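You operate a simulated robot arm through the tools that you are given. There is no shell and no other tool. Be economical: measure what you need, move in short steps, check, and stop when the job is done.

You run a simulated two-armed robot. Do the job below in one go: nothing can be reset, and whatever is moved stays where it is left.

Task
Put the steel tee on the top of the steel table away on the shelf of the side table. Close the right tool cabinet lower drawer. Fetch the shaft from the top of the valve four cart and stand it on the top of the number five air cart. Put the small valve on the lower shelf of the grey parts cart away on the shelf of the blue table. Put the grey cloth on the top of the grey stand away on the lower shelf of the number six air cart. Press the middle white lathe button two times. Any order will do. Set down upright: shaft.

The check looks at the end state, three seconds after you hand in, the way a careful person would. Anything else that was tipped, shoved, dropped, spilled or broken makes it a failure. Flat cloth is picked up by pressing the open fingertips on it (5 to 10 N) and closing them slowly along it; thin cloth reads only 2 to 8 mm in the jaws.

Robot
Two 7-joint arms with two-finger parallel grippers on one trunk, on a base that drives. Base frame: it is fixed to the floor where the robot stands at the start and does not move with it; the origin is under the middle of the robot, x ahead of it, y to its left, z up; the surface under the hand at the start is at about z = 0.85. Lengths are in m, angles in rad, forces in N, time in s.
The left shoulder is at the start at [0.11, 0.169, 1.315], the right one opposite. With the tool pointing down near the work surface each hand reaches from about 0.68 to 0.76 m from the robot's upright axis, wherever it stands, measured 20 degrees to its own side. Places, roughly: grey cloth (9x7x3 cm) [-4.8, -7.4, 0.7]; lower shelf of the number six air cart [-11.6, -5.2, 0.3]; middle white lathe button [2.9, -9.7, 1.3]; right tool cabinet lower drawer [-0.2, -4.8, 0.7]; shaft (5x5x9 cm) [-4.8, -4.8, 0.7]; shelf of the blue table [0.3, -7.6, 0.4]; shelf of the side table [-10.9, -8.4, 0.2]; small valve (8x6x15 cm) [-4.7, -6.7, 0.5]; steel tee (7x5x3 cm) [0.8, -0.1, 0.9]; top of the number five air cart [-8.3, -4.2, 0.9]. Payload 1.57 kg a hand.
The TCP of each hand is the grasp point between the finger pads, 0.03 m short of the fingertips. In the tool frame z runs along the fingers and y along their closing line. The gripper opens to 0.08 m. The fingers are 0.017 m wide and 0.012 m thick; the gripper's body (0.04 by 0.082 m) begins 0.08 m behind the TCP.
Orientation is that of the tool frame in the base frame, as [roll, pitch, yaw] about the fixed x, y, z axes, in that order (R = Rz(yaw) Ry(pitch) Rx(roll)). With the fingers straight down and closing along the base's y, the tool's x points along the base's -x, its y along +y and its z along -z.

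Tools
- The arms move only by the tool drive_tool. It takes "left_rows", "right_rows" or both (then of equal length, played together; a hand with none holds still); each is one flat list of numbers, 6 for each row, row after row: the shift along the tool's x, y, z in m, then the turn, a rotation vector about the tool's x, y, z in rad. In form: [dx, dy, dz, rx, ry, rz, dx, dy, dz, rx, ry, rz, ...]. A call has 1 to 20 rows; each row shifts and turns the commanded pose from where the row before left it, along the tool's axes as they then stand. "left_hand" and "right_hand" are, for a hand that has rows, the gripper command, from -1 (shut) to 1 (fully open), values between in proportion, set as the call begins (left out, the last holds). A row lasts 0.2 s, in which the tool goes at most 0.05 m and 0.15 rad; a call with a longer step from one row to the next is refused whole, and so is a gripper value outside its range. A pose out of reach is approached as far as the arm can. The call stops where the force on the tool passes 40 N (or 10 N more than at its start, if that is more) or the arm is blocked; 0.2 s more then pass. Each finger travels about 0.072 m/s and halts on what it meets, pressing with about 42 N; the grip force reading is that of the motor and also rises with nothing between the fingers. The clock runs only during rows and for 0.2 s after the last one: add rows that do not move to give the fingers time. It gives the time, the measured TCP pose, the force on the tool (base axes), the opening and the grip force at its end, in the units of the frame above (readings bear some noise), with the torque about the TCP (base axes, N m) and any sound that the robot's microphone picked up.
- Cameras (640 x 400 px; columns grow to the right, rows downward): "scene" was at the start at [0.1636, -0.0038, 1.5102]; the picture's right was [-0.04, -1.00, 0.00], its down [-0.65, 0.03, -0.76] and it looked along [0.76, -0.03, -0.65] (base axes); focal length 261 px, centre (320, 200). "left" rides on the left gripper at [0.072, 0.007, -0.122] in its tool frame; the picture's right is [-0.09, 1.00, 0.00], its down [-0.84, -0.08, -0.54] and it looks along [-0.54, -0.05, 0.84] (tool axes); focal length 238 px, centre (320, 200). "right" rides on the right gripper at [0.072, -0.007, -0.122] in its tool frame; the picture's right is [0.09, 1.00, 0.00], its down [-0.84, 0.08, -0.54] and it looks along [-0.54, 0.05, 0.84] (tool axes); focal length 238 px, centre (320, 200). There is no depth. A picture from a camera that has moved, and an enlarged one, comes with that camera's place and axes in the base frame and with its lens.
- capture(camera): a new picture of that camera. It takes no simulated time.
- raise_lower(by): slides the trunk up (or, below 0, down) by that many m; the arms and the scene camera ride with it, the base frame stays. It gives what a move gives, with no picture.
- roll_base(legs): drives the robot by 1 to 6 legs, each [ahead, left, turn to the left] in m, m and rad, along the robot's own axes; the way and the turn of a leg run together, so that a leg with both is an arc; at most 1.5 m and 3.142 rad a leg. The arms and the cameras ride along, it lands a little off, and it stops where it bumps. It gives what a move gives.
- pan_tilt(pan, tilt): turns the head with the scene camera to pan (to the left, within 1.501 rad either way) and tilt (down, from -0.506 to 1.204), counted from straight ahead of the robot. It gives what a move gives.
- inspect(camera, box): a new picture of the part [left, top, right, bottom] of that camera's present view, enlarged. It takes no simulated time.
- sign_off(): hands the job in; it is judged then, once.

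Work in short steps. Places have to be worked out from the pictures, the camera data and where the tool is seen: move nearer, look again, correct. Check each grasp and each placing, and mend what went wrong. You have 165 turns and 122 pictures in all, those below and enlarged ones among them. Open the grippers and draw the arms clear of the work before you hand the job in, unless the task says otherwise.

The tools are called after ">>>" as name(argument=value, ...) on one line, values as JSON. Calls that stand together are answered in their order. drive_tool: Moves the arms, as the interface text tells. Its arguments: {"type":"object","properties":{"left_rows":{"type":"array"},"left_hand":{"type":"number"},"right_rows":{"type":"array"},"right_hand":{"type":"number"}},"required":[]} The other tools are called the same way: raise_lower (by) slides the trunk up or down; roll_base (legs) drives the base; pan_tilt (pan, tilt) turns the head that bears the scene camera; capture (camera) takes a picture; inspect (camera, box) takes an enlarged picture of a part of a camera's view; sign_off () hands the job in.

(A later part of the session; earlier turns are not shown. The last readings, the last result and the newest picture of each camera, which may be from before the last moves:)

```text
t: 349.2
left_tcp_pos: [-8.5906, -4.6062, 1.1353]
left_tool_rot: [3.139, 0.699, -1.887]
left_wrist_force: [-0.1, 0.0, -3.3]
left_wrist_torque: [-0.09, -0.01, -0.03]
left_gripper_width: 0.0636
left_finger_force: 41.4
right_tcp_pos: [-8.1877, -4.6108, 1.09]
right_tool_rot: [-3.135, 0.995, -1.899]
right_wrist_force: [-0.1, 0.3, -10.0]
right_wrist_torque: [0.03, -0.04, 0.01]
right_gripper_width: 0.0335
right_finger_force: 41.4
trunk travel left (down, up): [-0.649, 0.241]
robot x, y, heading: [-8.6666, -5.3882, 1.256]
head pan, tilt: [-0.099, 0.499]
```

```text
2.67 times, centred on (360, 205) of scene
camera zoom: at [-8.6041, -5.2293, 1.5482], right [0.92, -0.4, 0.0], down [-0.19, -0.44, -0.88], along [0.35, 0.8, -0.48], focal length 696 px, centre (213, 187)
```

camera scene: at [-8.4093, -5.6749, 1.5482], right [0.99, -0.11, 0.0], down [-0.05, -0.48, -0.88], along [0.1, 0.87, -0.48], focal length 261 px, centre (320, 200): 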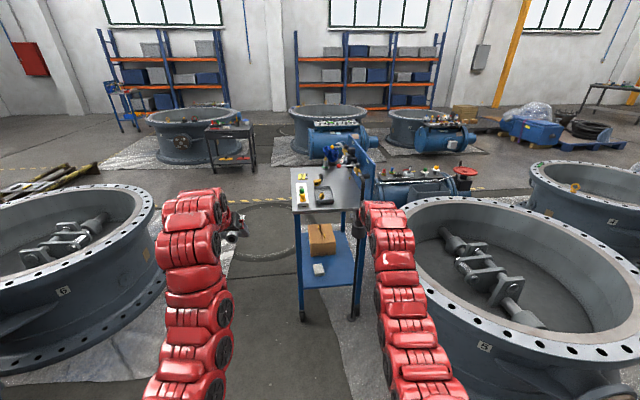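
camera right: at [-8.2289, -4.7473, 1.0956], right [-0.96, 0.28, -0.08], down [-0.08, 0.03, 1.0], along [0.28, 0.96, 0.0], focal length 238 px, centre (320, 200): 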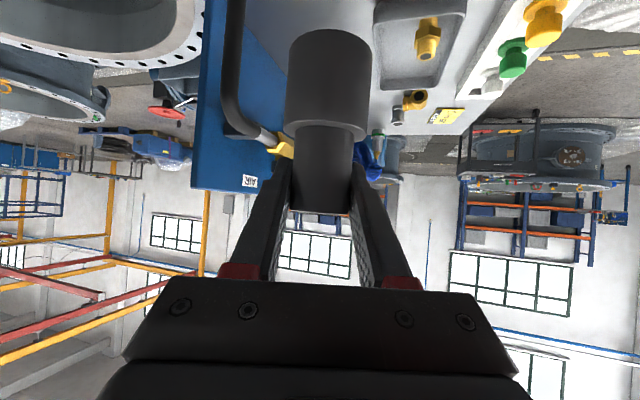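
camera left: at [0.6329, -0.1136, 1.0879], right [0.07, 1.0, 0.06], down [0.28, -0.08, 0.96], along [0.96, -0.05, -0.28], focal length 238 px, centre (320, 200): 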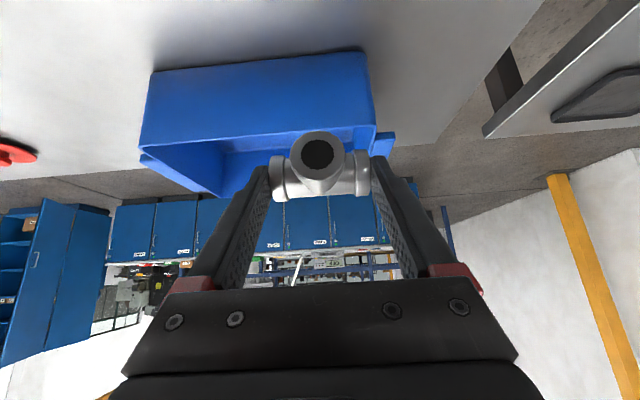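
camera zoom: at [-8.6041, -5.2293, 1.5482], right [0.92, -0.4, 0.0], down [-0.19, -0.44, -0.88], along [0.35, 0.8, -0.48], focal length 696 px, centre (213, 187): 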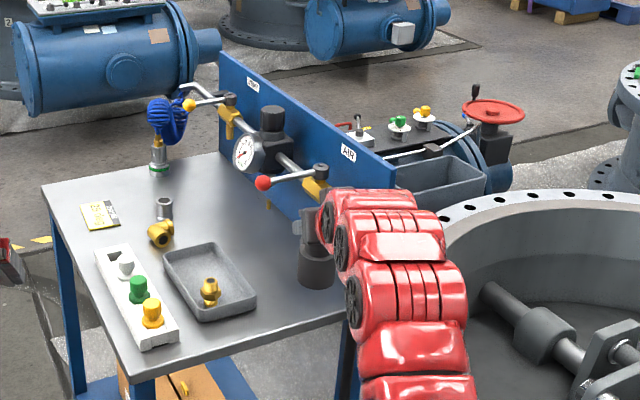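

Clear above the spot. I drive 9.6 cm in and lower 10 cm.

>>> roll_base(legs=[[0.096, 0, 0]])

>>> raise_lower(by=-0.095)

>>> inspect(camera="scene", box=[240, 150, 480, 300])

>>> capture(camera="right")

```text
t: 350.3
left_tcp_pos: [-8.5606, -4.5158, 1.135]
left_tool_rot: [3.137, 0.699, -1.885]
left_wrist_force: [0.3, -0.1, -3.6]
left_wrist_torque: [-0.05, -0.02, -0.02]
left_gripper_width: 0.0635
left_finger_force: 41.7
right_tcp_pos: [-8.1595, -4.5204, 1.0896]
right_tool_rot: [-3.136, 0.994, -1.899]
right_wrist_force: [-0.5, -0.1, -10.5]
right_wrist_torque: [0.01, -0.04, 0.0]
right_gripper_width: 0.0336
right_finger_force: 41.3
trunk travel left (down, up): [-0.649, 0.241]
robot x, y, heading: [-8.6364, -5.2978, 1.259]
head pan, tilt: [-0.099, 0.499]
```

```text
t: 351.6
left_tcp_pos: [-8.5608, -4.5165, 1.0426]
left_tool_rot: [3.139, 0.7, -1.888]
left_wrist_force: [-0.2, -0.2, -1.9]
left_wrist_torque: [-0.03, 0.0, 0.02]
left_gripper_width: 0.0636
left_finger_force: 41.8
right_tcp_pos: [-8.159, -4.5212, 0.9967]
right_tool_rot: [-3.136, 0.994, -1.899]
right_wrist_force: [-0.5, -0.3, -9.6]
right_wrist_torque: [0.02, -0.02, 0.01]
right_gripper_width: 0.0335
right_finger_force: 41.3
trunk travel left (down, up): [-0.554, 0.336]
robot x, y, heading: [-8.6385, -5.3045, 1.26]
head pan, tilt: [-0.099, 0.499]
```

```text
2.67 times, centred on (360, 225) of scene
camera zoom: at [-8.575, -5.1398, 1.4533], right [0.92, -0.4, 0.0], down [-0.19, -0.44, -0.88], along [0.35, 0.8, -0.48], focal length 696 px, centre (213, 133)
```

zoom: 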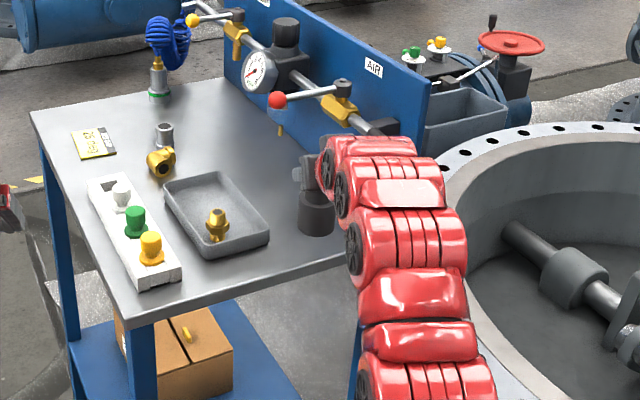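

```text
40 pictures are left
camera right: at [-8.2, -4.6576, 1.0007], right [-0.96, 0.28, -0.08], down [-0.08, 0.03, 1.0], along [0.28, 0.96, -0.01], focal length 238 px, centre (320, 200)
```

right: 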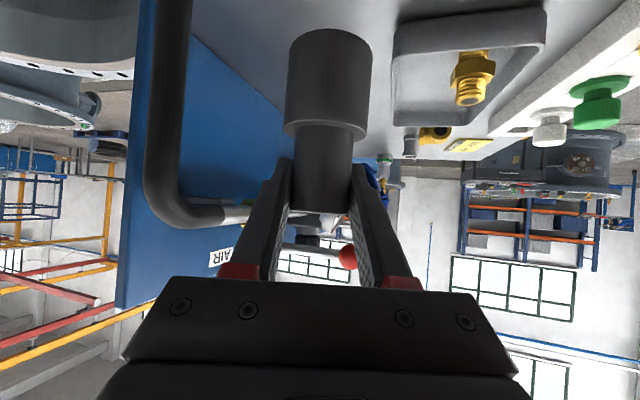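

Good clearance on both sides. I lower on, in small final steps.

>>> raise_lower(by=-0.02)

>>> raise_lower(by=-0.005)

>>> raise_lower(by=-0.004)

```text
t: 352.3
left_tcp_pos: [-8.561, -4.517, 1.0194]
left_tool_rot: [3.14, 0.698, -1.886]
left_wrist_force: [-1.3, -0.1, -3.6]
left_wrist_torque: [-0.05, 0.02, 0.0]
left_gripper_width: 0.0633
left_finger_force: 42.4
right_tcp_pos: [-8.1578, -4.522, 0.9762]
right_tool_rot: [-3.135, 0.996, -1.899]
right_wrist_force: [-0.3, -0.5, -9.8]
right_wrist_torque: [0.04, -0.02, 0.05]
right_gripper_width: 0.0336
right_finger_force: 41.0
trunk travel left (down, up): [-0.534, 0.356]
robot x, y, heading: [-8.6323, -5.3019, 1.253]
head pan, tilt: [-0.099, 0.499]
```

```text
t: 352.8
left_tcp_pos: [-8.5621, -4.5174, 1.0157]
left_tool_rot: [3.139, 0.7, -1.886]
left_wrist_force: [0.2, 0.1, -3.0]
left_wrist_torque: [-0.08, 0.04, 0.02]
left_gripper_width: 0.0633
left_finger_force: 42.2
right_tcp_pos: [-8.1591, -4.5212, 0.9704]
right_tool_rot: [-3.134, 0.994, -1.9]
right_wrist_force: [0.1, -0.2, -9.4]
right_wrist_torque: [0.02, 0.03, -0.01]
right_gripper_width: 0.0338
right_finger_force: 41.6
trunk travel left (down, up): [-0.529, 0.361]
robot x, y, heading: [-8.6388, -5.3023, 1.254]
head pan, tilt: [-0.099, 0.499]
```

```text
t: 353.4
left_tcp_pos: [-8.5621, -4.5169, 1.0119]
left_tool_rot: [3.138, 0.698, -1.887]
left_wrist_force: [0.1, 1.3, -2.6]
left_wrist_torque: [-0.05, 0.01, -0.01]
left_gripper_width: 0.0635
left_finger_force: 42.4
right_tcp_pos: [-8.1585, -4.5209, 0.9658]
right_tool_rot: [-3.134, 0.995, -1.9]
right_wrist_force: [-0.1, 0.6, -9.9]
right_wrist_torque: [-0.01, -0.05, 0.0]
right_gripper_width: 0.0334
right_finger_force: 41.2
trunk travel left (down, up): [-0.525, 0.365]
robot x, y, heading: [-8.6384, -5.2995, 1.251]
head pan, tilt: [-0.099, 0.499]
```

Not yet down; a few more 4 mm steps.

>>> raise_lower(by=-0.004)

>>> raise_lower(by=-0.003)

>>> inspect(camera="right", box=[240, 0, 480, 150])

```text
t: 353.9
left_tcp_pos: [-8.5626, -4.5166, 1.0068]
left_tool_rot: [3.138, 0.7, -1.886]
left_wrist_force: [-0.2, 0.2, -3.0]
left_wrist_torque: [-0.08, 0.02, -0.03]
left_gripper_width: 0.0632
left_finger_force: 42.5
right_tcp_pos: [-8.1582, -4.5209, 0.962]
right_tool_rot: [-3.136, 0.996, -1.899]
right_wrist_force: [-0.2, -0.9, -10.8]
right_wrist_torque: [0.06, 0.01, 0.0]
right_gripper_width: 0.0339
right_finger_force: 41.1
trunk travel left (down, up): [-0.521, 0.369]
robot x, y, heading: [-8.6358, -5.2967, 1.254]
head pan, tilt: [-0.099, 0.499]
```

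```text
t: 354.4
left_tcp_pos: [-8.5627, -4.5182, 1.0037]
left_tool_rot: [3.139, 0.699, -1.887]
left_wrist_force: [0.4, 0.3, -3.2]
left_wrist_torque: [-0.09, 0.0, 0.03]
left_gripper_width: 0.0633
left_finger_force: 42.0
right_tcp_pos: [-8.158, -4.5206, 0.9599]
right_tool_rot: [-3.134, 0.996, -1.9]
right_wrist_force: [0.3, 0.2, -9.5]
right_wrist_torque: [0.06, -0.06, 0.03]
right_gripper_width: 0.0333
right_finger_force: 41.6
trunk travel left (down, up): [-0.518, 0.372]
robot x, y, heading: [-8.6348, -5.2973, 1.254]
head pan, tilt: [-0.099, 0.499]
```

```text
2.67 times, centred on (360, 75) of right
camera zoom: at [-8.1999, -4.6574, 0.9642], right [-0.96, 0.28, -0.08], down [-0.08, 0.03, 1.0], along [0.28, 0.96, -0.01], focal length 636 px, centre (213, 533)
```

zoom: 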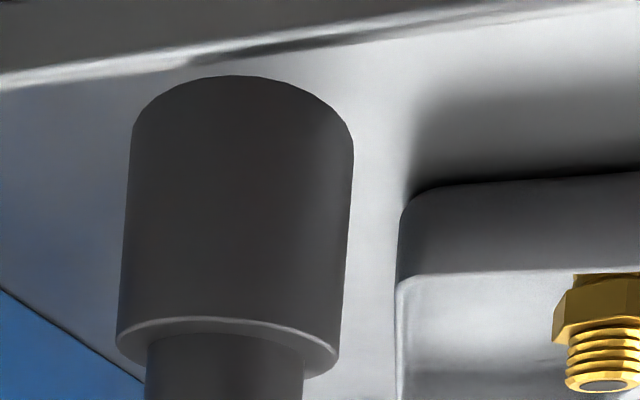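

Still hanging ~1 cm above; the front edge looks only ~2 cm from the shaft, so I move 2 cm further in and then keep lowering.

>>> roll_base(legs=[[0.022, -0.006, 0]])

>>> raise_lower(by=-0.004)

>>> raise_lower(by=-0.004)

>>> raise_lower(by=-0.004)

```text
t: 355.2
left_tcp_pos: [-8.5505, -4.499, 1.0046]
left_tool_rot: [3.138, 0.7, -1.884]
left_wrist_force: [0.5, -0.2, -3.5]
left_wrist_torque: [-0.03, 0.01, 0.01]
left_gripper_width: 0.0636
left_finger_force: 42.3
right_tcp_pos: [-8.1456, -4.5038, 0.9599]
right_tool_rot: [-3.134, 0.996, -1.899]
right_wrist_force: [-1.2, -0.1, -9.4]
right_wrist_torque: [0.03, -0.01, 0.02]
right_gripper_width: 0.0338
right_finger_force: 41.8
trunk travel left (down, up): [-0.518, 0.372]
robot x, y, heading: [-8.6223, -5.2818, 1.257]
head pan, tilt: [-0.099, 0.499]
```

```text
t: 355.7
left_tcp_pos: [-8.549, -4.4986, 1.0007]
left_tool_rot: [3.138, 0.698, -1.888]
left_wrist_force: [-0.4, 0.3, -3.2]
left_wrist_torque: [-0.06, 0.0, -0.02]
left_gripper_width: 0.0637
left_finger_force: 41.9
right_tcp_pos: [-8.1463, -4.5023, 0.9536]
right_tool_rot: [-3.137, 0.991, -1.9]
right_wrist_force: [0.2, 1.3, -8.7]
right_wrist_torque: [0.01, -0.02, -0.02]
right_gripper_width: 0.0335
right_finger_force: 41.4
trunk travel left (down, up): [-0.514, 0.376]
robot x, y, heading: [-8.6262, -5.2823, 1.252]
head pan, tilt: [-0.099, 0.499]
```

```text
t: 356.3
left_tcp_pos: [-8.5483, -4.4996, 0.9962]
left_tool_rot: [3.139, 0.7, -1.885]
left_wrist_force: [0.6, -0.2, -2.7]
left_wrist_torque: [-0.06, 0.0, -0.05]
left_gripper_width: 0.0633
left_finger_force: 41.9
right_tcp_pos: [-8.1453, -4.5024, 0.9509]
right_tool_rot: [-3.135, 0.994, -1.9]
right_wrist_force: [-0.3, -0.2, -9.9]
right_wrist_torque: [0.07, 0.01, 0.06]
right_gripper_width: 0.0335
right_finger_force: 41.2
trunk travel left (down, up): [-0.51, 0.38]
robot x, y, heading: [-8.6189, -5.2828, 1.259]
head pan, tilt: [-0.099, 0.499]
```

```text
t: 356.8
left_tcp_pos: [-8.5495, -4.4988, 0.9931]
left_tool_rot: [3.136, 0.702, -1.885]
left_wrist_force: [-0.1, -0.7, -2.9]
left_wrist_torque: [-0.04, 0.03, -0.01]
left_gripper_width: 0.0636
left_finger_force: 41.8
right_tcp_pos: [-8.1462, -4.5019, 0.9466]
right_tool_rot: [-3.136, 0.992, -1.898]
right_wrist_force: [0.1, -0.1, -9.2]
right_wrist_torque: [0.05, -0.03, 0.0]
right_gripper_width: 0.0336
right_finger_force: 41.8
trunk travel left (down, up): [-0.506, 0.384]
robot x, y, heading: [-8.6207, -5.2857, 1.258]
head pan, tilt: [-0.099, 0.499]
```

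Still free. I check the gap in the picture.

>>> inspect(camera="scene", box=[300, 190, 400, 250])

```text
6.40 times, centred on (350, 220) of scene
camera zoom: at [-8.5626, -5.1207, 1.4052], right [0.92, -0.4, 0.0], down [-0.19, -0.44, -0.88], along [0.35, 0.8, -0.48], focal length 1670 px, centre (128, 72)
```

zoom: 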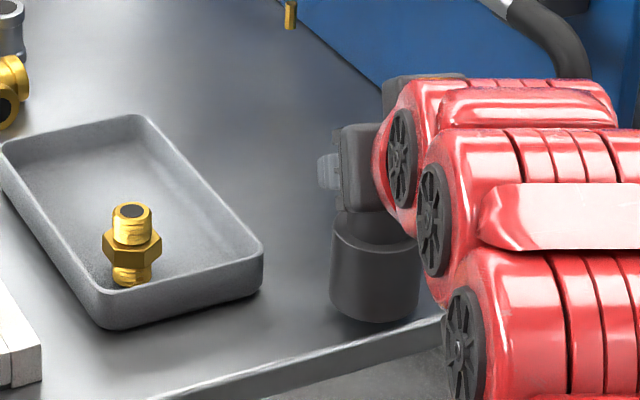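

Shaft is close to the deck, with good margins to tray and edge. I continue.

>>> raise_lower(by=-0.004)

>>> raise_lower(by=-0.004)

>>> raise_lower(by=-0.004)

```text
t: 357.3
left_tcp_pos: [-8.5498, -4.4993, 0.9889]
left_tool_rot: [3.139, 0.7, -1.885]
left_wrist_force: [0.3, 0.1, -3.2]
left_wrist_torque: [-0.08, 0.01, -0.02]
left_gripper_width: 0.0637
left_finger_force: 42.0
right_tcp_pos: [-8.1457, -4.5039, 0.9432]
right_tool_rot: [-3.134, 0.992, -1.899]
right_wrist_force: [-0.6, 0.2, -8.8]
right_wrist_torque: [0.04, 0.02, 0.05]
right_gripper_width: 0.0336
right_finger_force: 41.0
trunk travel left (down, up): [-0.502, 0.388]
robot x, y, heading: [-8.6251, -5.2817, 1.254]
head pan, tilt: [-0.099, 0.499]
```

```text
t: 357.9
left_tcp_pos: [-8.5489, -4.4994, 0.9848]
left_tool_rot: [3.138, 0.7, -1.885]
left_wrist_force: [0.2, 0.8, -2.2]
left_wrist_torque: [-0.04, 0.03, 0.02]
left_gripper_width: 0.0636
left_finger_force: 42.1
right_tcp_pos: [-8.146, -4.5029, 0.9393]
right_tool_rot: [-3.135, 0.993, -1.9]
right_wrist_force: [-0.3, -0.4, -9.6]
right_wrist_torque: [0.0, 0.04, 0.0]
right_gripper_width: 0.0334
right_finger_force: 41.1
trunk travel left (down, up): [-0.498, 0.392]
robot x, y, heading: [-8.6219, -5.2807, 1.254]
head pan, tilt: [-0.099, 0.499]
```

```text
t: 358.4
left_tcp_pos: [-8.5483, -4.4993, 0.9812]
left_tool_rot: [3.137, 0.7, -1.884]
left_wrist_force: [0.6, 0.1, -3.4]
left_wrist_torque: [-0.08, 0.0, -0.01]
left_gripper_width: 0.0637
left_finger_force: 42.0
right_tcp_pos: [-8.1471, -4.5025, 0.9384]
right_tool_rot: [-3.135, 0.997, -1.899]
right_wrist_force: [1.9, 3.1, 1.0]
right_wrist_torque: [0.26, 0.07, -0.03]
right_gripper_width: 0.0335
right_finger_force: 41.4
trunk travel left (down, up): [-0.494, 0.396]
robot x, y, heading: [-8.6251, -5.2802, 1.255]
head pan, tilt: [-0.099, 0.499]
```

Touchdown. I open the hand a little and look.

>>> drive_tool(right_rows=[0, 0, 0, 0, 0, 0, 0, 0, 0, 0, 0, 0, 0, 0, 0, 0, 0, 0], right_hand=0.35)

>>> roll_base(legs=[[-0.15, 0, 0]])

>>> capture(camera="right")

```text
t: 359.2
left_tcp_pos: [-8.55, -4.5001, 0.9819]
left_tool_rot: [3.138, 0.701, -1.885]
left_wrist_force: [-0.1, -0.9, -2.6]
left_wrist_torque: [-0.05, 0.04, 0.03]
left_gripper_width: 0.0633
left_finger_force: 42.0
right_tcp_pos: [-8.1472, -4.5029, 0.9365]
right_tool_rot: [-3.135, 0.995, -1.898]
right_wrist_force: [-0.1, 0.4, -0.2]
right_wrist_torque: [0.0, -0.01, 0.0]
right_gripper_width: 0.0536
right_finger_force: 0.1
trunk travel left (down, up): [-0.494, 0.396]
robot x, y, heading: [-8.6225, -5.2834, 1.258]
head pan, tilt: [-0.099, 0.499]
```

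```text
t: 360.6
left_tcp_pos: [-8.5957, -4.6441, 0.9813]
left_tool_rot: [3.137, 0.701, -1.886]
left_wrist_force: [-0.2, -1.3, -2.9]
left_wrist_torque: [-0.09, 0.03, -0.04]
left_gripper_width: 0.0637
left_finger_force: 42.3
right_tcp_pos: [-8.1934, -4.649, 0.9378]
right_tool_rot: [-3.135, 0.996, -1.897]
right_wrist_force: [0.6, 0.5, 0.8]
right_wrist_torque: [-0.04, 0.05, 0.01]
right_gripper_width: 0.0537
right_finger_force: 0.1
trunk travel left (down, up): [-0.494, 0.396]
robot x, y, heading: [-8.6716, -5.4259, 1.257]
head pan, tilt: [-0.099, 0.499]
```

```text
37 pictures are left
camera right: at [-8.2344, -4.785, 0.9418], right [-0.96, 0.28, -0.08], down [-0.08, 0.03, 1.0], along [0.28, 0.96, 0.0], focal length 238 px, centre (320, 200)
```

right: 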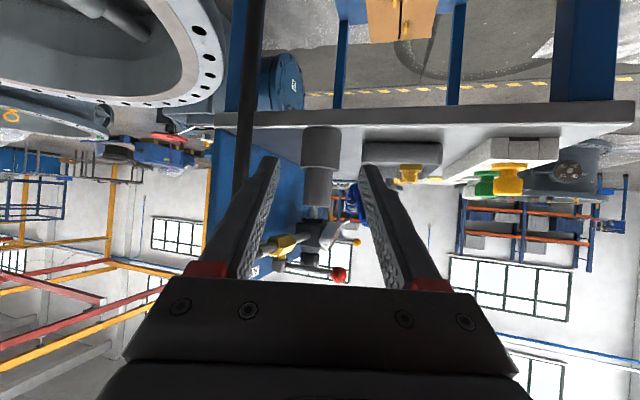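

The shaft stands upright and free on cart five. I back away, raise the hands slightly and turn toward the side table in the southwest.

>>> roll_base(legs=[[-0.5, 0, 0], [0, 0, 2.77]])

>>> pan_tilt(pan=0, tilt=0.35)

>>> capture(camera="scene")

```text
t: 370.0
left_tcp_pos: [-9.1844, -6.5938, 0.9826]
left_tool_rot: [3.138, 0.7, 0.871]
left_wrist_force: [0.5, 0.5, -2.6]
left_wrist_torque: [0.05, -0.04, 0.02]
left_gripper_width: 0.0635
left_finger_force: 42.0
right_tcp_pos: [-9.5568, -6.439, 0.9366]
right_tool_rot: [-3.136, 0.996, 0.859]
right_wrist_force: [-0.7, 0.3, -0.6]
right_wrist_torque: [0.01, 0.03, -0.02]
right_gripper_width: 0.0539
right_finger_force: 0.0
trunk travel left (down, up): [-0.494, 0.396]
robot x, y, heading: [-8.819, -5.8963, -2.267]
head pan, tilt: [-0.099, 0.499]
```

```text
t: 370.7
left_tcp_pos: [-9.184, -6.5933, 0.9808]
left_tool_rot: [3.138, 0.702, 0.872]
left_wrist_force: [0.1, 0.2, -3.3]
left_wrist_torque: [0.06, -0.04, 0.0]
left_gripper_width: 0.0637
left_finger_force: 42.5
right_tcp_pos: [-9.5583, -6.4395, 0.9361]
right_tool_rot: [-3.135, 0.995, 0.86]
right_wrist_force: [-1.1, 0.4, 0.9]
right_wrist_torque: [0.03, -0.01, -0.03]
right_gripper_width: 0.054
right_finger_force: 0.0
trunk travel left (down, up): [-0.494, 0.396]
robot x, y, heading: [-8.8222, -5.8997, -2.268]
head pan, tilt: [0.0, 0.351]
```

```text
36 pictures are left
camera scene: at [-8.937, -6.0292, 1.407], right [-0.77, 0.64, 0.0], down [0.22, 0.26, -0.94], along [-0.6, -0.72, -0.34], focal length 261 px, centre (320, 200)
```

scene: 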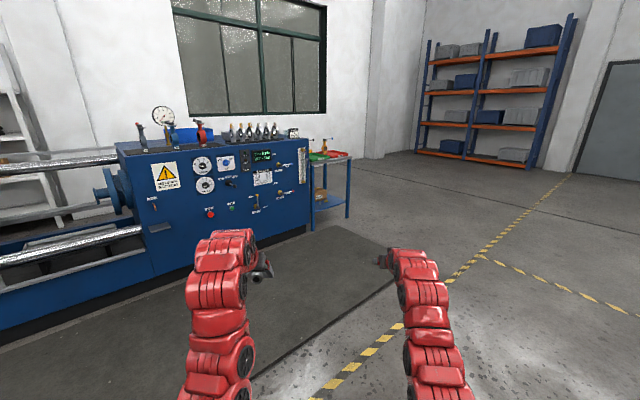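

The side table stands right of the control panel: front legs near x -10.68 and -11.25, y≈-8.24. I turn to face south and strafe in front of it.

>>> roll_base(legs=[[0, 0, 0.697], [0.5, -1.15, 0], [0.4, -1.15, 0]])

>>> raise_lower(by=-0.3)

>>> capture(camera="scene")

```text
t: 384.7
left_tcp_pos: [-10.9698, -7.558, 0.9818]
left_tool_rot: [3.139, 0.704, 1.562]
left_wrist_force: [0.2, -0.1, -2.8]
left_wrist_torque: [0.07, -0.01, -0.01]
left_gripper_width: 0.0635
left_finger_force: 42.3
right_tcp_pos: [-11.3548, -7.6755, 0.9365]
right_tool_rot: [-3.135, 0.995, 1.549]
right_wrist_force: [0.6, -1.1, 0.0]
right_wrist_torque: [0.02, 0.0, -0.02]
right_gripper_width: 0.0541
right_finger_force: 0.1
trunk travel left (down, up): [-0.494, 0.396]
robot x, y, heading: [-11.1307, -6.7923, -1.583]
head pan, tilt: [0.0, 0.351]
```

```text
t: 387.7
left_tcp_pos: [-10.9692, -7.5575, 0.6813]
left_tool_rot: [3.137, 0.703, 1.563]
left_wrist_force: [0.8, -0.2, -2.4]
left_wrist_torque: [0.06, 0.01, 0.01]
left_gripper_width: 0.0633
left_finger_force: 41.7
right_tcp_pos: [-11.3548, -7.6745, 0.6359]
right_tool_rot: [-3.134, 0.994, 1.55]
right_wrist_force: [0.4, 0.1, -0.5]
right_wrist_torque: [0.01, 0.02, -0.02]
right_gripper_width: 0.054
right_finger_force: 0.0
trunk travel left (down, up): [-0.194, 0.696]
robot x, y, heading: [-11.1351, -6.7911, -1.582]
head pan, tilt: [0.0, 0.351]
```

```text
35 pictures are left
camera scene: at [-11.1374, -6.9635, 1.1071], right [-1.0, 0.01, 0.0], down [0.0, 0.34, -0.94], along [-0.01, -0.94, -0.34], focal length 261 px, centre (320, 200)
```

scene: 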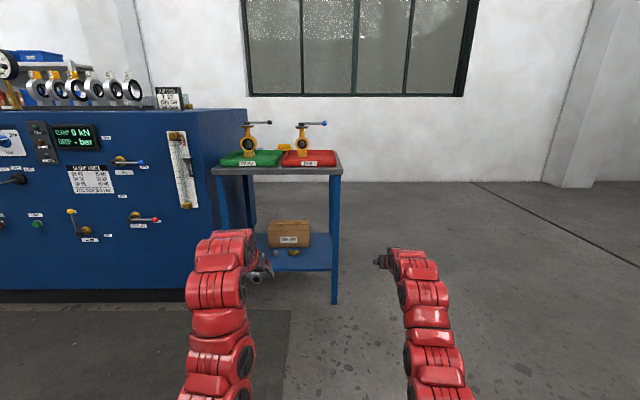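

Shelf at z≈0.23; a box and small brass pieces sit at the back-left. I zoom to choose a free spot on the right.

>>> inspect(camera="scene", box=[205, 160, 365, 310])

```text
2.67 times, centred on (285, 235) of scene
camera zoom: at [-11.1374, -6.9635, 1.1071], right [-1.0, 0.01, 0.0], down [0.0, 0.34, -0.94], along [-0.01, -0.94, -0.34], focal length 696 px, centre (413, 107)
```

zoom: 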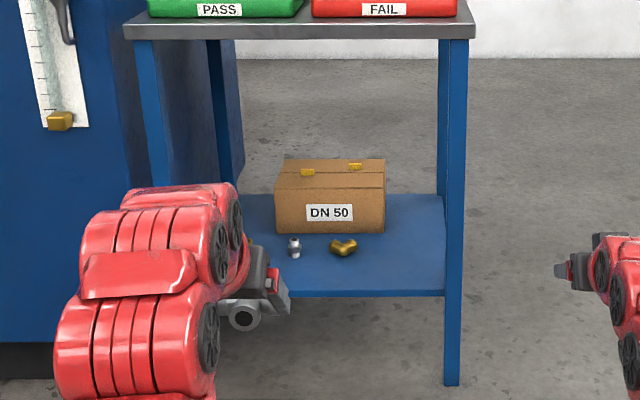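

Free spot: (-11.12, -8.32), right of the brass elbow. I lower the trunk and reach the left hand down to z≈0.30 while still outside.

>>> raise_lower(by=-0.185)

>>> drive_tool(left_rows=[0.0226, 0, 0.0267, 0, 0, 0, 0.0226, 0, 0.0267, 0, 0, 0, 0.0226, 0, 0.0267, 0, 0, 0, 0.0226, 0, 0.0267, 0, 0, 0, 0.0226, 0, 0.0267, 0, 0, 0, 0.013, 0, 0.0153, 0, 0, 0, 0, 0, 0, 0, 0, 0])

```text
t: 389.7
left_tcp_pos: [-10.9703, -7.5568, 0.4969]
left_tool_rot: [3.138, 0.703, 1.561]
left_wrist_force: [0.5, -0.2, -3.2]
left_wrist_torque: [0.09, -0.02, -0.01]
left_gripper_width: 0.0634
left_finger_force: 41.9
right_tcp_pos: [-11.3542, -7.6752, 0.4514]
right_tool_rot: [-3.134, 0.995, 1.549]
right_wrist_force: [0.9, 0.0, -0.2]
right_wrist_torque: [0.01, -0.02, -0.02]
right_gripper_width: 0.0539
right_finger_force: 0.2
trunk travel left (down, up): [-0.009, 0.881]
robot x, y, heading: [-11.1362, -6.788, -1.582]
head pan, tilt: [0.0, 0.351]
```

```text
t: 391.3
left_tcp_pos: [-10.9692, -7.5567, 0.3008]
left_tool_rot: [3.139, 0.702, 1.562]
left_wrist_force: [-0.4, -0.6, -2.7]
left_wrist_torque: [0.07, -0.03, 0.03]
left_gripper_width: 0.0636
left_finger_force: 42.2
right_tcp_pos: [-11.3545, -7.6744, 0.4511]
right_tool_rot: [-3.136, 0.996, 1.551]
right_wrist_force: [0.4, 0.4, 0.2]
right_wrist_torque: [0.01, 0.0, 0.01]
right_gripper_width: 0.054
right_finger_force: 0.1
trunk travel left (down, up): [-0.009, 0.881]
robot x, y, heading: [-11.1367, -6.7905, -1.58]
head pan, tilt: [0.0, 0.351]
```

Reachable. I strafe right 15 cm, square up and approach to the shelf edge.

>>> roll_base(legs=[[0, -0.155, 0.01], [0.62, 0, 0]])

>>> capture(camera="left")

>>> pan_tilt(pan=0.15, tilt=0.6)

>>> capture(camera="scene")

```text
t: 395.8
left_tcp_pos: [-11.1053, -8.1727, 0.3011]
left_tool_rot: [3.138, 0.701, 1.581]
left_wrist_force: [0.2, -0.4, -3.3]
left_wrist_torque: [0.07, 0.03, -0.02]
left_gripper_width: 0.0634
left_finger_force: 42.4
right_tcp_pos: [-11.4868, -8.2992, 0.4523]
right_tool_rot: [-3.135, 0.995, 1.569]
right_wrist_force: [1.1, 0.1, -0.1]
right_wrist_torque: [-0.01, 0.0, -0.01]
right_gripper_width: 0.0542
right_finger_force: 0.1
trunk travel left (down, up): [-0.009, 0.881]
robot x, y, heading: [-11.2892, -7.4086, -1.558]
head pan, tilt: [0.0, 0.351]
```

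```text
33 pictures are left
camera left: at [-11.0998, -8.0391, 0.3486], right [1.0, -0.06, 0.06], down [-0.08, -0.29, 0.95], along [-0.04, -0.96, -0.29], focal length 238 px, centre (320, 200)
```

left: 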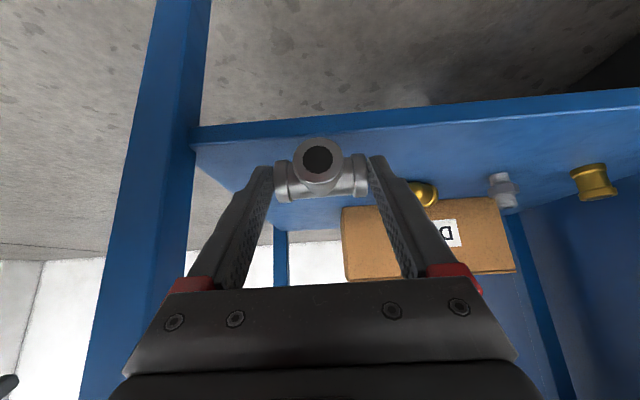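

```text
t: 396.5
left_tcp_pos: [-11.1047, -8.1728, 0.3012]
left_tool_rot: [3.137, 0.7, 1.581]
left_wrist_force: [-0.4, 0.5, -3.4]
left_wrist_torque: [0.08, -0.01, 0.0]
left_gripper_width: 0.0636
left_finger_force: 42.0
right_tcp_pos: [-11.4876, -8.2983, 0.4511]
right_tool_rot: [-3.135, 0.994, 1.569]
right_wrist_force: [0.6, -0.5, -0.7]
right_wrist_torque: [-0.02, 0.03, 0.02]
right_gripper_width: 0.0541
right_finger_force: 0.0
trunk travel left (down, up): [-0.009, 0.881]
robot x, y, heading: [-11.2861, -7.4108, -1.558]
head pan, tilt: [0.15, 0.6]
```

```text
32 pictures are left
camera scene: at [-11.2713, -7.5766, 0.8994], right [-0.99, -0.16, 0.0], down [-0.09, 0.56, -0.83], along [0.13, -0.81, -0.56], focal length 261 px, centre (320, 200)
```

scene: 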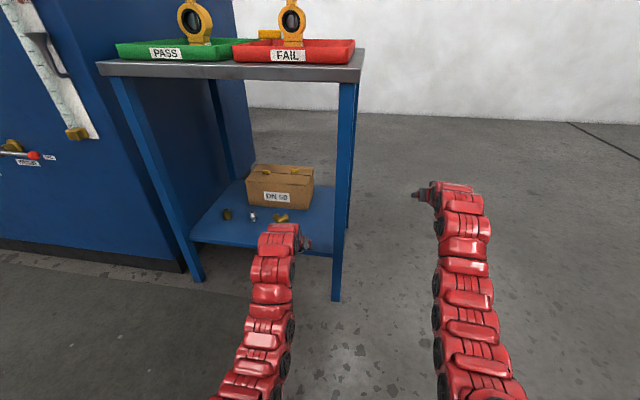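

Clear path: the leg is ~5 cm outside the fingers. I advance 13 cm and lower 2.4 cm in small rows.

>>> roll_base(legs=[[0.13, 0, 0]])

>>> drive_tool(left_rows=[0.0065, 0, 0.0076, 0, 0, 0, 0.0065, 0, 0.0076, 0, 0, 0, 0, 0, 0, 0, 0, 0])

>>> capture(camera="left")

```text
t: 397.8
left_tcp_pos: [-11.1042, -8.302, 0.301]
left_tool_rot: [3.138, 0.702, 1.582]
left_wrist_force: [-0.7, -0.7, -3.0]
left_wrist_torque: [0.05, 0.03, -0.01]
left_gripper_width: 0.0636
left_finger_force: 41.9
right_tcp_pos: [-11.4864, -8.4268, 0.4511]
right_tool_rot: [-3.135, 0.994, 1.569]
right_wrist_force: [0.4, -0.7, 0.4]
right_wrist_torque: [0.01, -0.01, 0.01]
right_gripper_width: 0.0536
right_finger_force: 0.1
trunk travel left (down, up): [-0.009, 0.881]
robot x, y, heading: [-11.2834, -7.5402, -1.559]
head pan, tilt: [0.15, 0.6]
```

```text
t: 398.6
left_tcp_pos: [-11.1028, -8.302, 0.2803]
left_tool_rot: [3.139, 0.699, 1.582]
left_wrist_force: [0.2, -0.1, -2.7]
left_wrist_torque: [0.07, -0.02, 0.0]
left_gripper_width: 0.0637
left_finger_force: 42.1
right_tcp_pos: [-11.4861, -8.4286, 0.4513]
right_tool_rot: [-3.134, 0.996, 1.569]
right_wrist_force: [-0.7, 0.8, -0.6]
right_wrist_torque: [0.04, -0.01, 0.0]
right_gripper_width: 0.0538
right_finger_force: 0.0
trunk travel left (down, up): [-0.009, 0.881]
robot x, y, heading: [-11.2822, -7.5335, -1.557]
head pan, tilt: [0.15, 0.6]
```

```text
31 pictures are left
camera left: at [-11.0981, -8.1679, 0.3285], right [1.0, -0.06, 0.06], down [-0.08, -0.29, 0.95], along [-0.04, -0.95, -0.29], focal length 238 px, centre (320, 200)
```

left: 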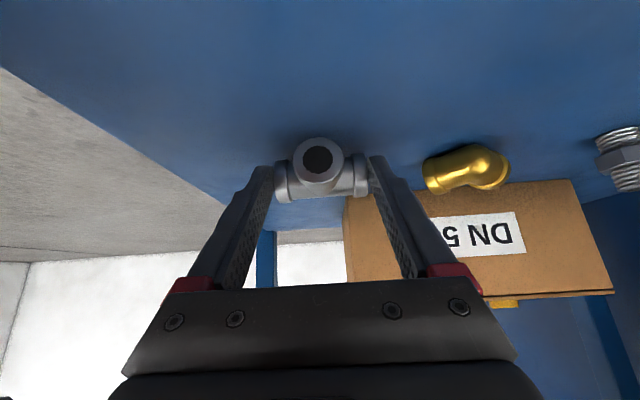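

Now small 3–4 mm steps down.

>>> drive_tool(left_rows=[0.0026, 0, 0.003, 0, 0, 0, 0, 0, 0, 0, 0, 0])

>>> drive_tool(left_rows=[0.0026, 0, 0.003, 0, 0, 0, 0, 0, 0, 0, 0, 0])

>>> drive_tool(left_rows=[0.0026, 0, 0.003, 0, 0, 0, 0, 0, 0, 0, 0, 0])

```text
t: 399.2
left_tcp_pos: [-11.1026, -8.3021, 0.2772]
left_tool_rot: [3.139, 0.701, 1.581]
left_wrist_force: [-0.9, 0.5, -2.6]
left_wrist_torque: [0.09, -0.01, 0.01]
left_gripper_width: 0.0635
left_finger_force: 42.1
right_tcp_pos: [-11.4865, -8.4271, 0.4509]
right_tool_rot: [-3.136, 0.994, 1.569]
right_wrist_force: [0.7, 0.0, 0.2]
right_wrist_torque: [0.01, -0.01, 0.04]
right_gripper_width: 0.0543
right_finger_force: 0.0
trunk travel left (down, up): [-0.009, 0.881]
robot x, y, heading: [-11.2814, -7.5362, -1.564]
head pan, tilt: [0.15, 0.6]
```

```text
t: 399.8
left_tcp_pos: [-11.1028, -8.3028, 0.2745]
left_tool_rot: [3.137, 0.703, 1.581]
left_wrist_force: [0.1, -1.9, 1.8]
left_wrist_torque: [-0.14, 0.14, 0.02]
left_gripper_width: 0.0636
left_finger_force: 41.8
right_tcp_pos: [-11.4868, -8.4276, 0.4517]
right_tool_rot: [-3.134, 0.994, 1.569]
right_wrist_force: [-0.1, 0.1, -0.9]
right_wrist_torque: [0.02, 0.0, -0.02]
right_gripper_width: 0.054
right_finger_force: 0.0
trunk travel left (down, up): [-0.009, 0.881]
robot x, y, heading: [-11.2843, -7.5387, -1.557]
head pan, tilt: [0.15, 0.6]
```

```text
t: 400.4
left_tcp_pos: [-11.1045, -8.3033, 0.2741]
left_tool_rot: [3.137, 0.71, 1.581]
left_wrist_force: [0.8, -0.3, 21.3]
left_wrist_torque: [-0.77, 0.27, 0.05]
left_gripper_width: 0.0633
left_finger_force: 42.4
right_tcp_pos: [-11.4859, -8.4266, 0.4541]
right_tool_rot: [-3.138, 0.998, 1.567]
right_wrist_force: [-0.2, -0.5, -0.2]
right_wrist_torque: [0.02, 0.0, 0.01]
right_gripper_width: 0.0538
right_finger_force: 0.1
trunk travel left (down, up): [-0.009, 0.881]
robot x, y, heading: [-11.2858, -7.5374, -1.561]
head pan, tilt: [0.15, 0.6]
```

Landed (21 N). I relieve 3 mm, open, and look.

>>> drive_tool(left_rows=[-0.0026, 0, -0.003, 0, 0, 0, 0, 0, 0, 0, 0, 0])

>>> drive_tool(left_rows=[0, 0, 0, 0, 0, 0, 0, 0, 0, 0, 0, 0], left_hand=1)

>>> capture(camera="left")

```text
t: 401.0
left_tcp_pos: [-11.1023, -8.3016, 0.275]
left_tool_rot: [3.138, 0.7, 1.582]
left_wrist_force: [2.2, -6.1, 11.7]
left_wrist_torque: [-0.62, 0.1, 0.1]
left_gripper_width: 0.0633
left_finger_force: 42.1
right_tcp_pos: [-11.4869, -8.4267, 0.4519]
right_tool_rot: [-3.134, 0.997, 1.57]
right_wrist_force: [-0.8, -0.1, -0.5]
right_wrist_torque: [0.0, 0.02, 0.0]
right_gripper_width: 0.0539
right_finger_force: 0.1
trunk travel left (down, up): [-0.009, 0.881]
robot x, y, heading: [-11.2764, -7.5359, -1.559]
head pan, tilt: [0.15, 0.6]
```

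```text
t: 401.6
left_tcp_pos: [-11.1041, -8.3018, 0.2716]
left_tool_rot: [3.138, 0.7, 1.582]
left_wrist_force: [-0.6, 0.8, 0.7]
left_wrist_torque: [-0.01, 0.03, 0.0]
left_gripper_width: 0.0799
left_finger_force: 0.0
right_tcp_pos: [-11.4867, -8.4274, 0.4505]
right_tool_rot: [-3.135, 0.994, 1.568]
right_wrist_force: [-0.5, 0.4, 0.1]
right_wrist_torque: [0.0, 0.02, -0.03]
right_gripper_width: 0.0539
right_finger_force: 0.1
trunk travel left (down, up): [-0.009, 0.881]
robot x, y, heading: [-11.2791, -7.5381, -1.559]
head pan, tilt: [0.15, 0.6]
```

```text
30 pictures are left
camera left: at [-11.0985, -8.1676, 0.3206], right [1.0, -0.06, 0.06], down [-0.08, -0.29, 0.95], along [-0.04, -0.95, -0.3], focal length 238 px, centre (320, 200)
```

left: 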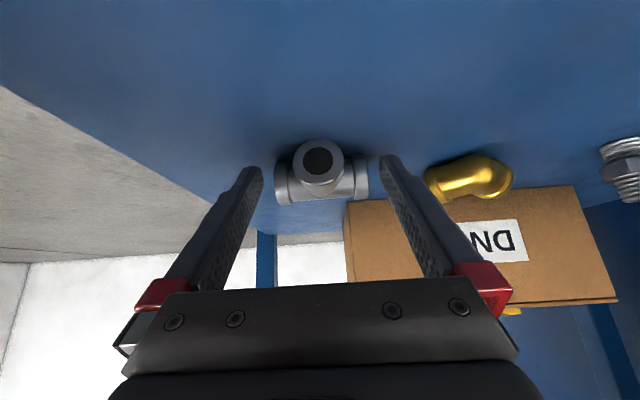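

Tee lies on the shelf. I withdraw along the tool, back the base off and check.

>>> drive_tool(left_rows=[0, 0, -0.02, 0, 0, 0, 0, 0, -0.03, 0, 0, 0, 0, 0, -0.03, 0, 0, 0])

>>> roll_base(legs=[[-0.55, 0, 0]])

>>> inspect(camera="scene", box=[150, 100, 390, 250])

```text
t: 402.4
left_tcp_pos: [-11.1032, -8.2507, 0.3353]
left_tool_rot: [3.138, 0.703, 1.581]
left_wrist_force: [-0.2, -0.6, -0.6]
left_wrist_torque: [-0.03, 0.01, -0.02]
left_gripper_width: 0.0799
left_finger_force: 0.1
right_tcp_pos: [-11.4859, -8.4271, 0.4507]
right_tool_rot: [-3.134, 0.995, 1.568]
right_wrist_force: [-0.6, -0.2, 0.4]
right_wrist_torque: [0.0, 0.02, 0.01]
right_gripper_width: 0.0541
right_finger_force: 0.1
trunk travel left (down, up): [-0.009, 0.881]
robot x, y, heading: [-11.283, -7.5391, -1.56]
head pan, tilt: [0.15, 0.6]
```

```text
t: 405.6
left_tcp_pos: [-11.1081, -7.6954, 0.3342]
left_tool_rot: [3.139, 0.702, 1.584]
left_wrist_force: [0.6, 0.3, -0.5]
left_wrist_torque: [0.03, -0.01, 0.02]
left_gripper_width: 0.08
left_finger_force: 0.1
right_tcp_pos: [-11.4908, -7.8726, 0.4512]
right_tool_rot: [-3.134, 0.995, 1.571]
right_wrist_force: [0.4, -0.6, -0.1]
right_wrist_torque: [0.0, 0.0, 0.0]
right_gripper_width: 0.0541
right_finger_force: 0.0
trunk travel left (down, up): [-0.009, 0.881]
robot x, y, heading: [-11.2906, -6.9815, -1.56]
head pan, tilt: [0.15, 0.6]
```

```text
2.67 times, centred on (270, 175) of scene
camera zoom: at [-11.276, -7.1509, 0.8994], right [-0.99, -0.16, 0.0], down [-0.09, 0.56, -0.82], along [0.13, -0.81, -0.57], focal length 696 px, centre (453, 267)
```

zoom: 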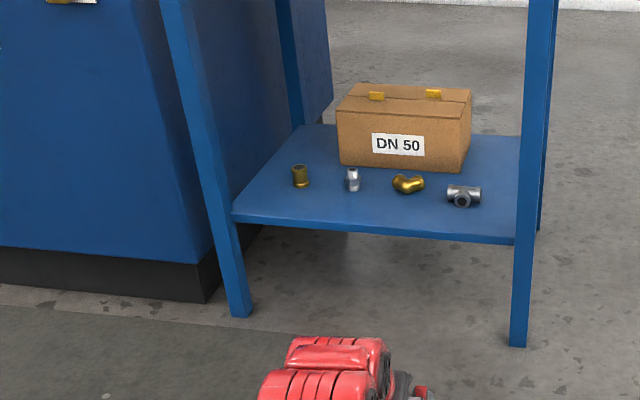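

The tee is well placed on the side-table shelf. Last item: the cloth. I raise the trunk, turn east and drive back toward the grey stand.

>>> raise_lower(by=0.4)

>>> raise_lower(by=0.3)

>>> roll_base(legs=[[0, 0, 1.56], [0, 0.9, 0], [1.5, 0, 0], [1.5, 0, 0], [1.5, 0, 0], [0.5, 0, 0]])

>>> pan_tilt(pan=-0.7, tilt=0.5)

>>> capture(camera="scene")

```text
t: 409.4
left_tcp_pos: [-11.1084, -7.6955, 0.7333]
left_tool_rot: [3.139, 0.702, 1.583]
left_wrist_force: [-0.2, -0.4, 1.5]
left_wrist_torque: [-0.02, 0.05, -0.01]
left_gripper_width: 0.08
left_finger_force: 0.2
right_tcp_pos: [-11.4904, -7.8726, 0.8517]
right_tool_rot: [-3.134, 0.995, 1.572]
right_wrist_force: [-0.5, 0.0, -0.8]
right_wrist_torque: [-0.01, 0.01, -0.01]
right_gripper_width: 0.0542
right_finger_force: 0.0
trunk travel left (down, up): [-0.409, 0.481]
robot x, y, heading: [-11.293, -6.9813, -1.56]
head pan, tilt: [0.15, 0.6]
```

```text
t: 412.4
left_tcp_pos: [-11.1083, -7.696, 1.0336]
left_tool_rot: [3.138, 0.702, 1.582]
left_wrist_force: [-0.3, 0.9, 0.4]
left_wrist_torque: [0.0, -0.01, -0.01]
left_gripper_width: 0.0799
left_finger_force: 0.1
right_tcp_pos: [-11.49, -7.8731, 1.1521]
right_tool_rot: [-3.135, 0.994, 1.571]
right_wrist_force: [-0.3, 0.1, 0.4]
right_wrist_torque: [0.0, 0.0, 0.0]
right_gripper_width: 0.0539
right_finger_force: 0.0
trunk travel left (down, up): [-0.709, 0.181]
robot x, y, heading: [-11.2866, -6.9806, -1.561]
head pan, tilt: [0.15, 0.6]
```

```text
t: 444.6
left_tcp_pos: [-5.5905, -5.8697, 1.0336]
left_tool_rot: [3.139, 0.701, -3.129]
left_wrist_force: [-0.5, 0.2, -0.2]
left_wrist_torque: [-0.03, 0.01, -0.02]
left_gripper_width: 0.0798
left_finger_force: 0.1
right_tcp_pos: [-5.4141, -6.2511, 1.1519]
right_tool_rot: [-3.135, 0.995, -3.141]
right_wrist_force: [0.0, -0.2, -0.3]
right_wrist_torque: [0.03, 0.0, 0.02]
right_gripper_width: 0.0543
right_finger_force: 0.0
trunk travel left (down, up): [-0.709, 0.181]
robot x, y, heading: [-6.303, -6.0524, 0.014]
head pan, tilt: [0.15, 0.6]
```

```text
t: 445.7
left_tcp_pos: [-5.5911, -5.8694, 1.0324]
left_tool_rot: [3.139, 0.702, -3.129]
left_wrist_force: [-0.1, 0.6, 0.3]
left_wrist_torque: [-0.01, 0.01, 0.0]
left_gripper_width: 0.08
left_finger_force: 0.2
right_tcp_pos: [-5.4133, -6.2517, 1.1522]
right_tool_rot: [-3.135, 0.996, -3.141]
right_wrist_force: [-0.5, 0.7, 0.2]
right_wrist_torque: [0.01, 0.0, 0.0]
right_gripper_width: 0.054
right_finger_force: 0.2
trunk travel left (down, up): [-0.709, 0.181]
robot x, y, heading: [-6.3004, -6.0518, 0.01]
head pan, tilt: [-0.7, 0.499]
```

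```text
28 pictures are left
camera scene: at [-6.1541, -6.108, 1.6084], right [-0.63, -0.77, 0.0], down [-0.37, 0.3, -0.88], along [0.68, -0.56, -0.48], focal length 261 px, centre (320, 200)
```

scene: 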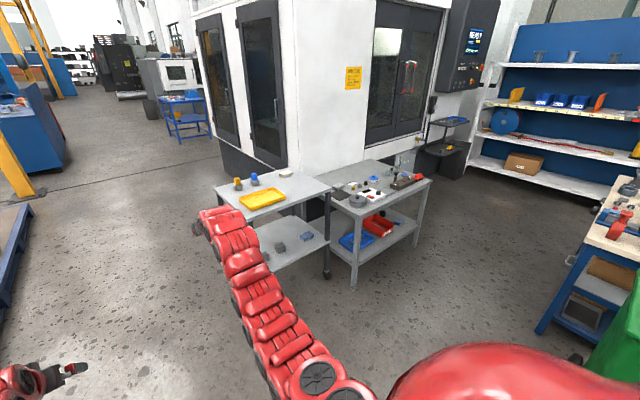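

The grey stand stands right of the parts cart. I zoom on its top.

>>> inspect(camera="scene", box=[310, 140, 450, 230])

```text
4.44 times, centred on (380, 185) of scene
camera zoom: at [-6.1541, -6.108, 1.6084], right [-0.63, -0.77, 0.0], down [-0.37, 0.3, -0.88], along [0.68, -0.56, -0.48], focal length 1160 px, centre (53, 267)
```

zoom: 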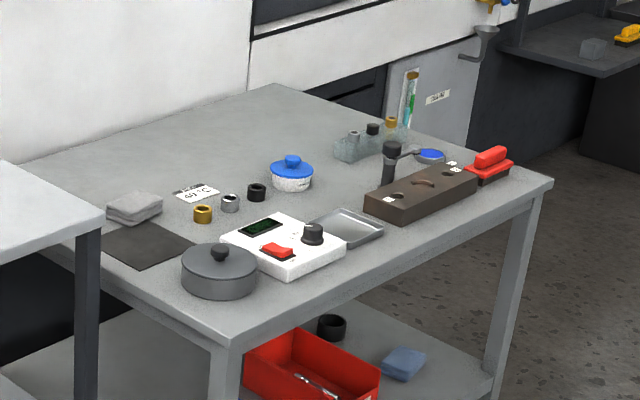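

The grey cloth is the folded stack at about (-4.79, -7.42, 0.71); stand's west edge is x≈-5.19. I go west of it, facing east, and prepare the arms: trunk down, left hand raised out of the way.

>>> roll_base(legs=[[0.33, 0, -0.01], [0, -1.15, 0]])

>>> drive_tool(left_rows=[-0.0258, 0, -0.0306, 0, 0, 0, -0.0258, 0, -0.0306, 0, 0, 0, -0.0258, 0, -0.0306, 0, 0, 0, -0.0258, 0, -0.0306, 0, 0, 0, -0.0258, 0, -0.0306, 0, 0, 0, -0.0258, 0, -0.0306, 0, 0, 0, -0.0258, 0, -0.0306, 0, 0, 0, -0.0258, 0, -0.0306, 0, 0, 0], right_rows=[0, 0, 0, 0, 0.06, 0, 0, 0, 0, 0, 0.06, 0, 0, 0, 0, 0, 0.06, 0, 0, 0, 0, 0, 0.06, 0, 0, 0, 0, 0, 0.06, 0, 0, 0, 0, 0, 0, 0, 0, 0, 0, 0, 0, 0, 0, 0, 0, 0, 0, 0], right_hand=1)

>>> raise_lower(by=-0.34)

>>> pan_tilt(pan=-0.15, tilt=0.5)

>>> capture(camera="scene")

>>> capture(camera="right")

```text
t: 453.3
left_tcp_pos: [-5.2561, -7.0036, 1.0338]
left_tool_rot: [3.139, 0.701, -3.13]
left_wrist_force: [-1.3, 0.3, -0.7]
left_wrist_torque: [0.01, -0.01, -0.03]
left_gripper_width: 0.08
left_finger_force: 0.1
right_tcp_pos: [-5.0795, -7.3877, 1.1511]
right_tool_rot: [-3.135, 0.996, -3.142]
right_wrist_force: [-0.6, -0.2, 0.1]
right_wrist_torque: [0.02, 0.01, 0.0]
right_gripper_width: 0.054
right_finger_force: 0.0
trunk travel left (down, up): [-0.709, 0.181]
robot x, y, heading: [-5.9688, -7.1878, 0.014]
head pan, tilt: [-0.7, 0.499]
```

```text
t: 455.1
left_tcp_pos: [-5.2444, -7.0049, 1.3535]
left_tool_rot: [3.139, 0.704, -3.127]
left_wrist_force: [-0.2, -0.6, -0.9]
left_wrist_torque: [0.0, 0.02, 0.0]
left_gripper_width: 0.08
left_finger_force: 0.1
left hand out of reach, approached as far as the arm can: row 5, 6
right_tcp_pos: [-5.0918, -7.3872, 1.1496]
right_tool_rot: [-3.136, 0.694, 3.14]
right_wrist_force: [-0.4, -0.2, 0.7]
right_wrist_torque: [-0.02, 0.0, -0.04]
right_gripper_width: 0.0801
right_finger_force: 0.1
right hand out of reach, approached as far as the arm can: row 5
trunk travel left (down, up): [-0.709, 0.181]
robot x, y, heading: [-5.9666, -7.1893, 0.01]
head pan, tilt: [-0.7, 0.499]
```

```text
t: 458.4
left_tcp_pos: [-5.2457, -7.0043, 1.0137]
left_tool_rot: [3.139, 0.701, -3.131]
left_wrist_force: [-0.3, 0.6, -0.3]
left_wrist_torque: [-0.02, 0.01, -0.05]
left_gripper_width: 0.0798
left_finger_force: 0.1
right_tcp_pos: [-5.0916, -7.3866, 0.8096]
right_tool_rot: [-3.137, 0.695, 3.139]
right_wrist_force: [-0.2, -0.2, -0.9]
right_wrist_torque: [0.0, -0.01, -0.01]
right_gripper_width: 0.08
right_finger_force: 0.0
trunk travel left (down, up): [-0.369, 0.521]
robot x, y, heading: [-5.9672, -7.1853, 0.01]
head pan, tilt: [-0.7, 0.499]
```

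```text
t: 459.4
left_tcp_pos: [-5.2446, -7.0045, 1.0146]
left_tool_rot: [3.138, 0.7, -3.129]
left_wrist_force: [-0.2, -0.2, -0.1]
left_wrist_torque: [0.04, 0.0, -0.01]
left_gripper_width: 0.08
left_finger_force: 0.1
right_tcp_pos: [-5.0923, -7.3876, 0.81]
right_tool_rot: [-3.136, 0.693, 3.139]
right_wrist_force: [-0.3, 0.3, -0.3]
right_wrist_torque: [0.01, 0.02, 0.0]
right_gripper_width: 0.0801
right_finger_force: 0.0
trunk travel left (down, up): [-0.369, 0.521]
robot x, y, heading: [-5.9669, -7.1861, 0.015]
head pan, tilt: [-0.15, 0.499]
```

```text
26 pictures are left
camera scene: at [-5.7997, -7.1984, 1.2685], right [-0.14, -0.99, 0.0], down [-0.47, 0.07, -0.88], along [0.87, -0.12, -0.48], focal length 261 px, centre (320, 200)
```

scene: 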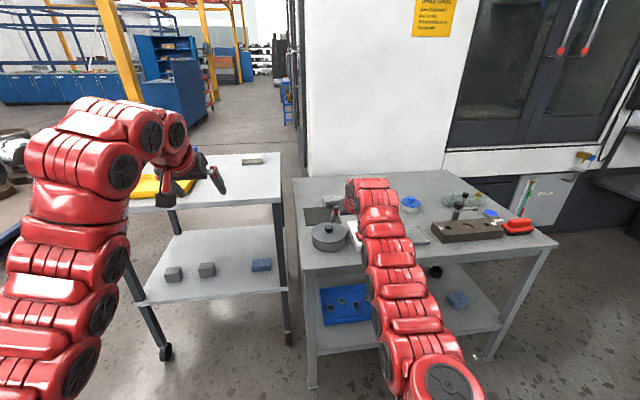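

```text
25 pictures are left
camera right: at [-5.2273, -7.3932, 0.8557], right [-0.07, 1.0, -0.06], down [0.3, 0.08, 0.95], along [0.95, 0.04, -0.3], focal length 238 px, centre (320, 200)
```

right: 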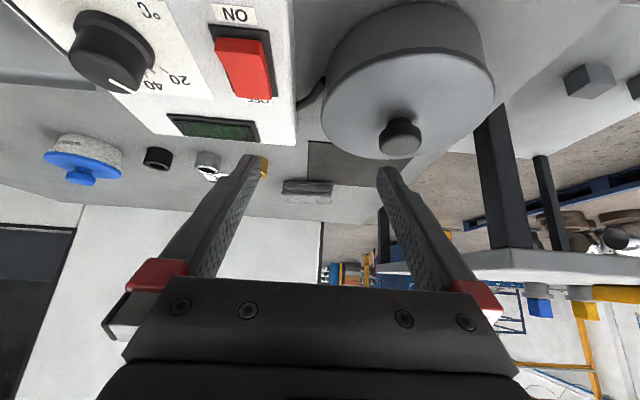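

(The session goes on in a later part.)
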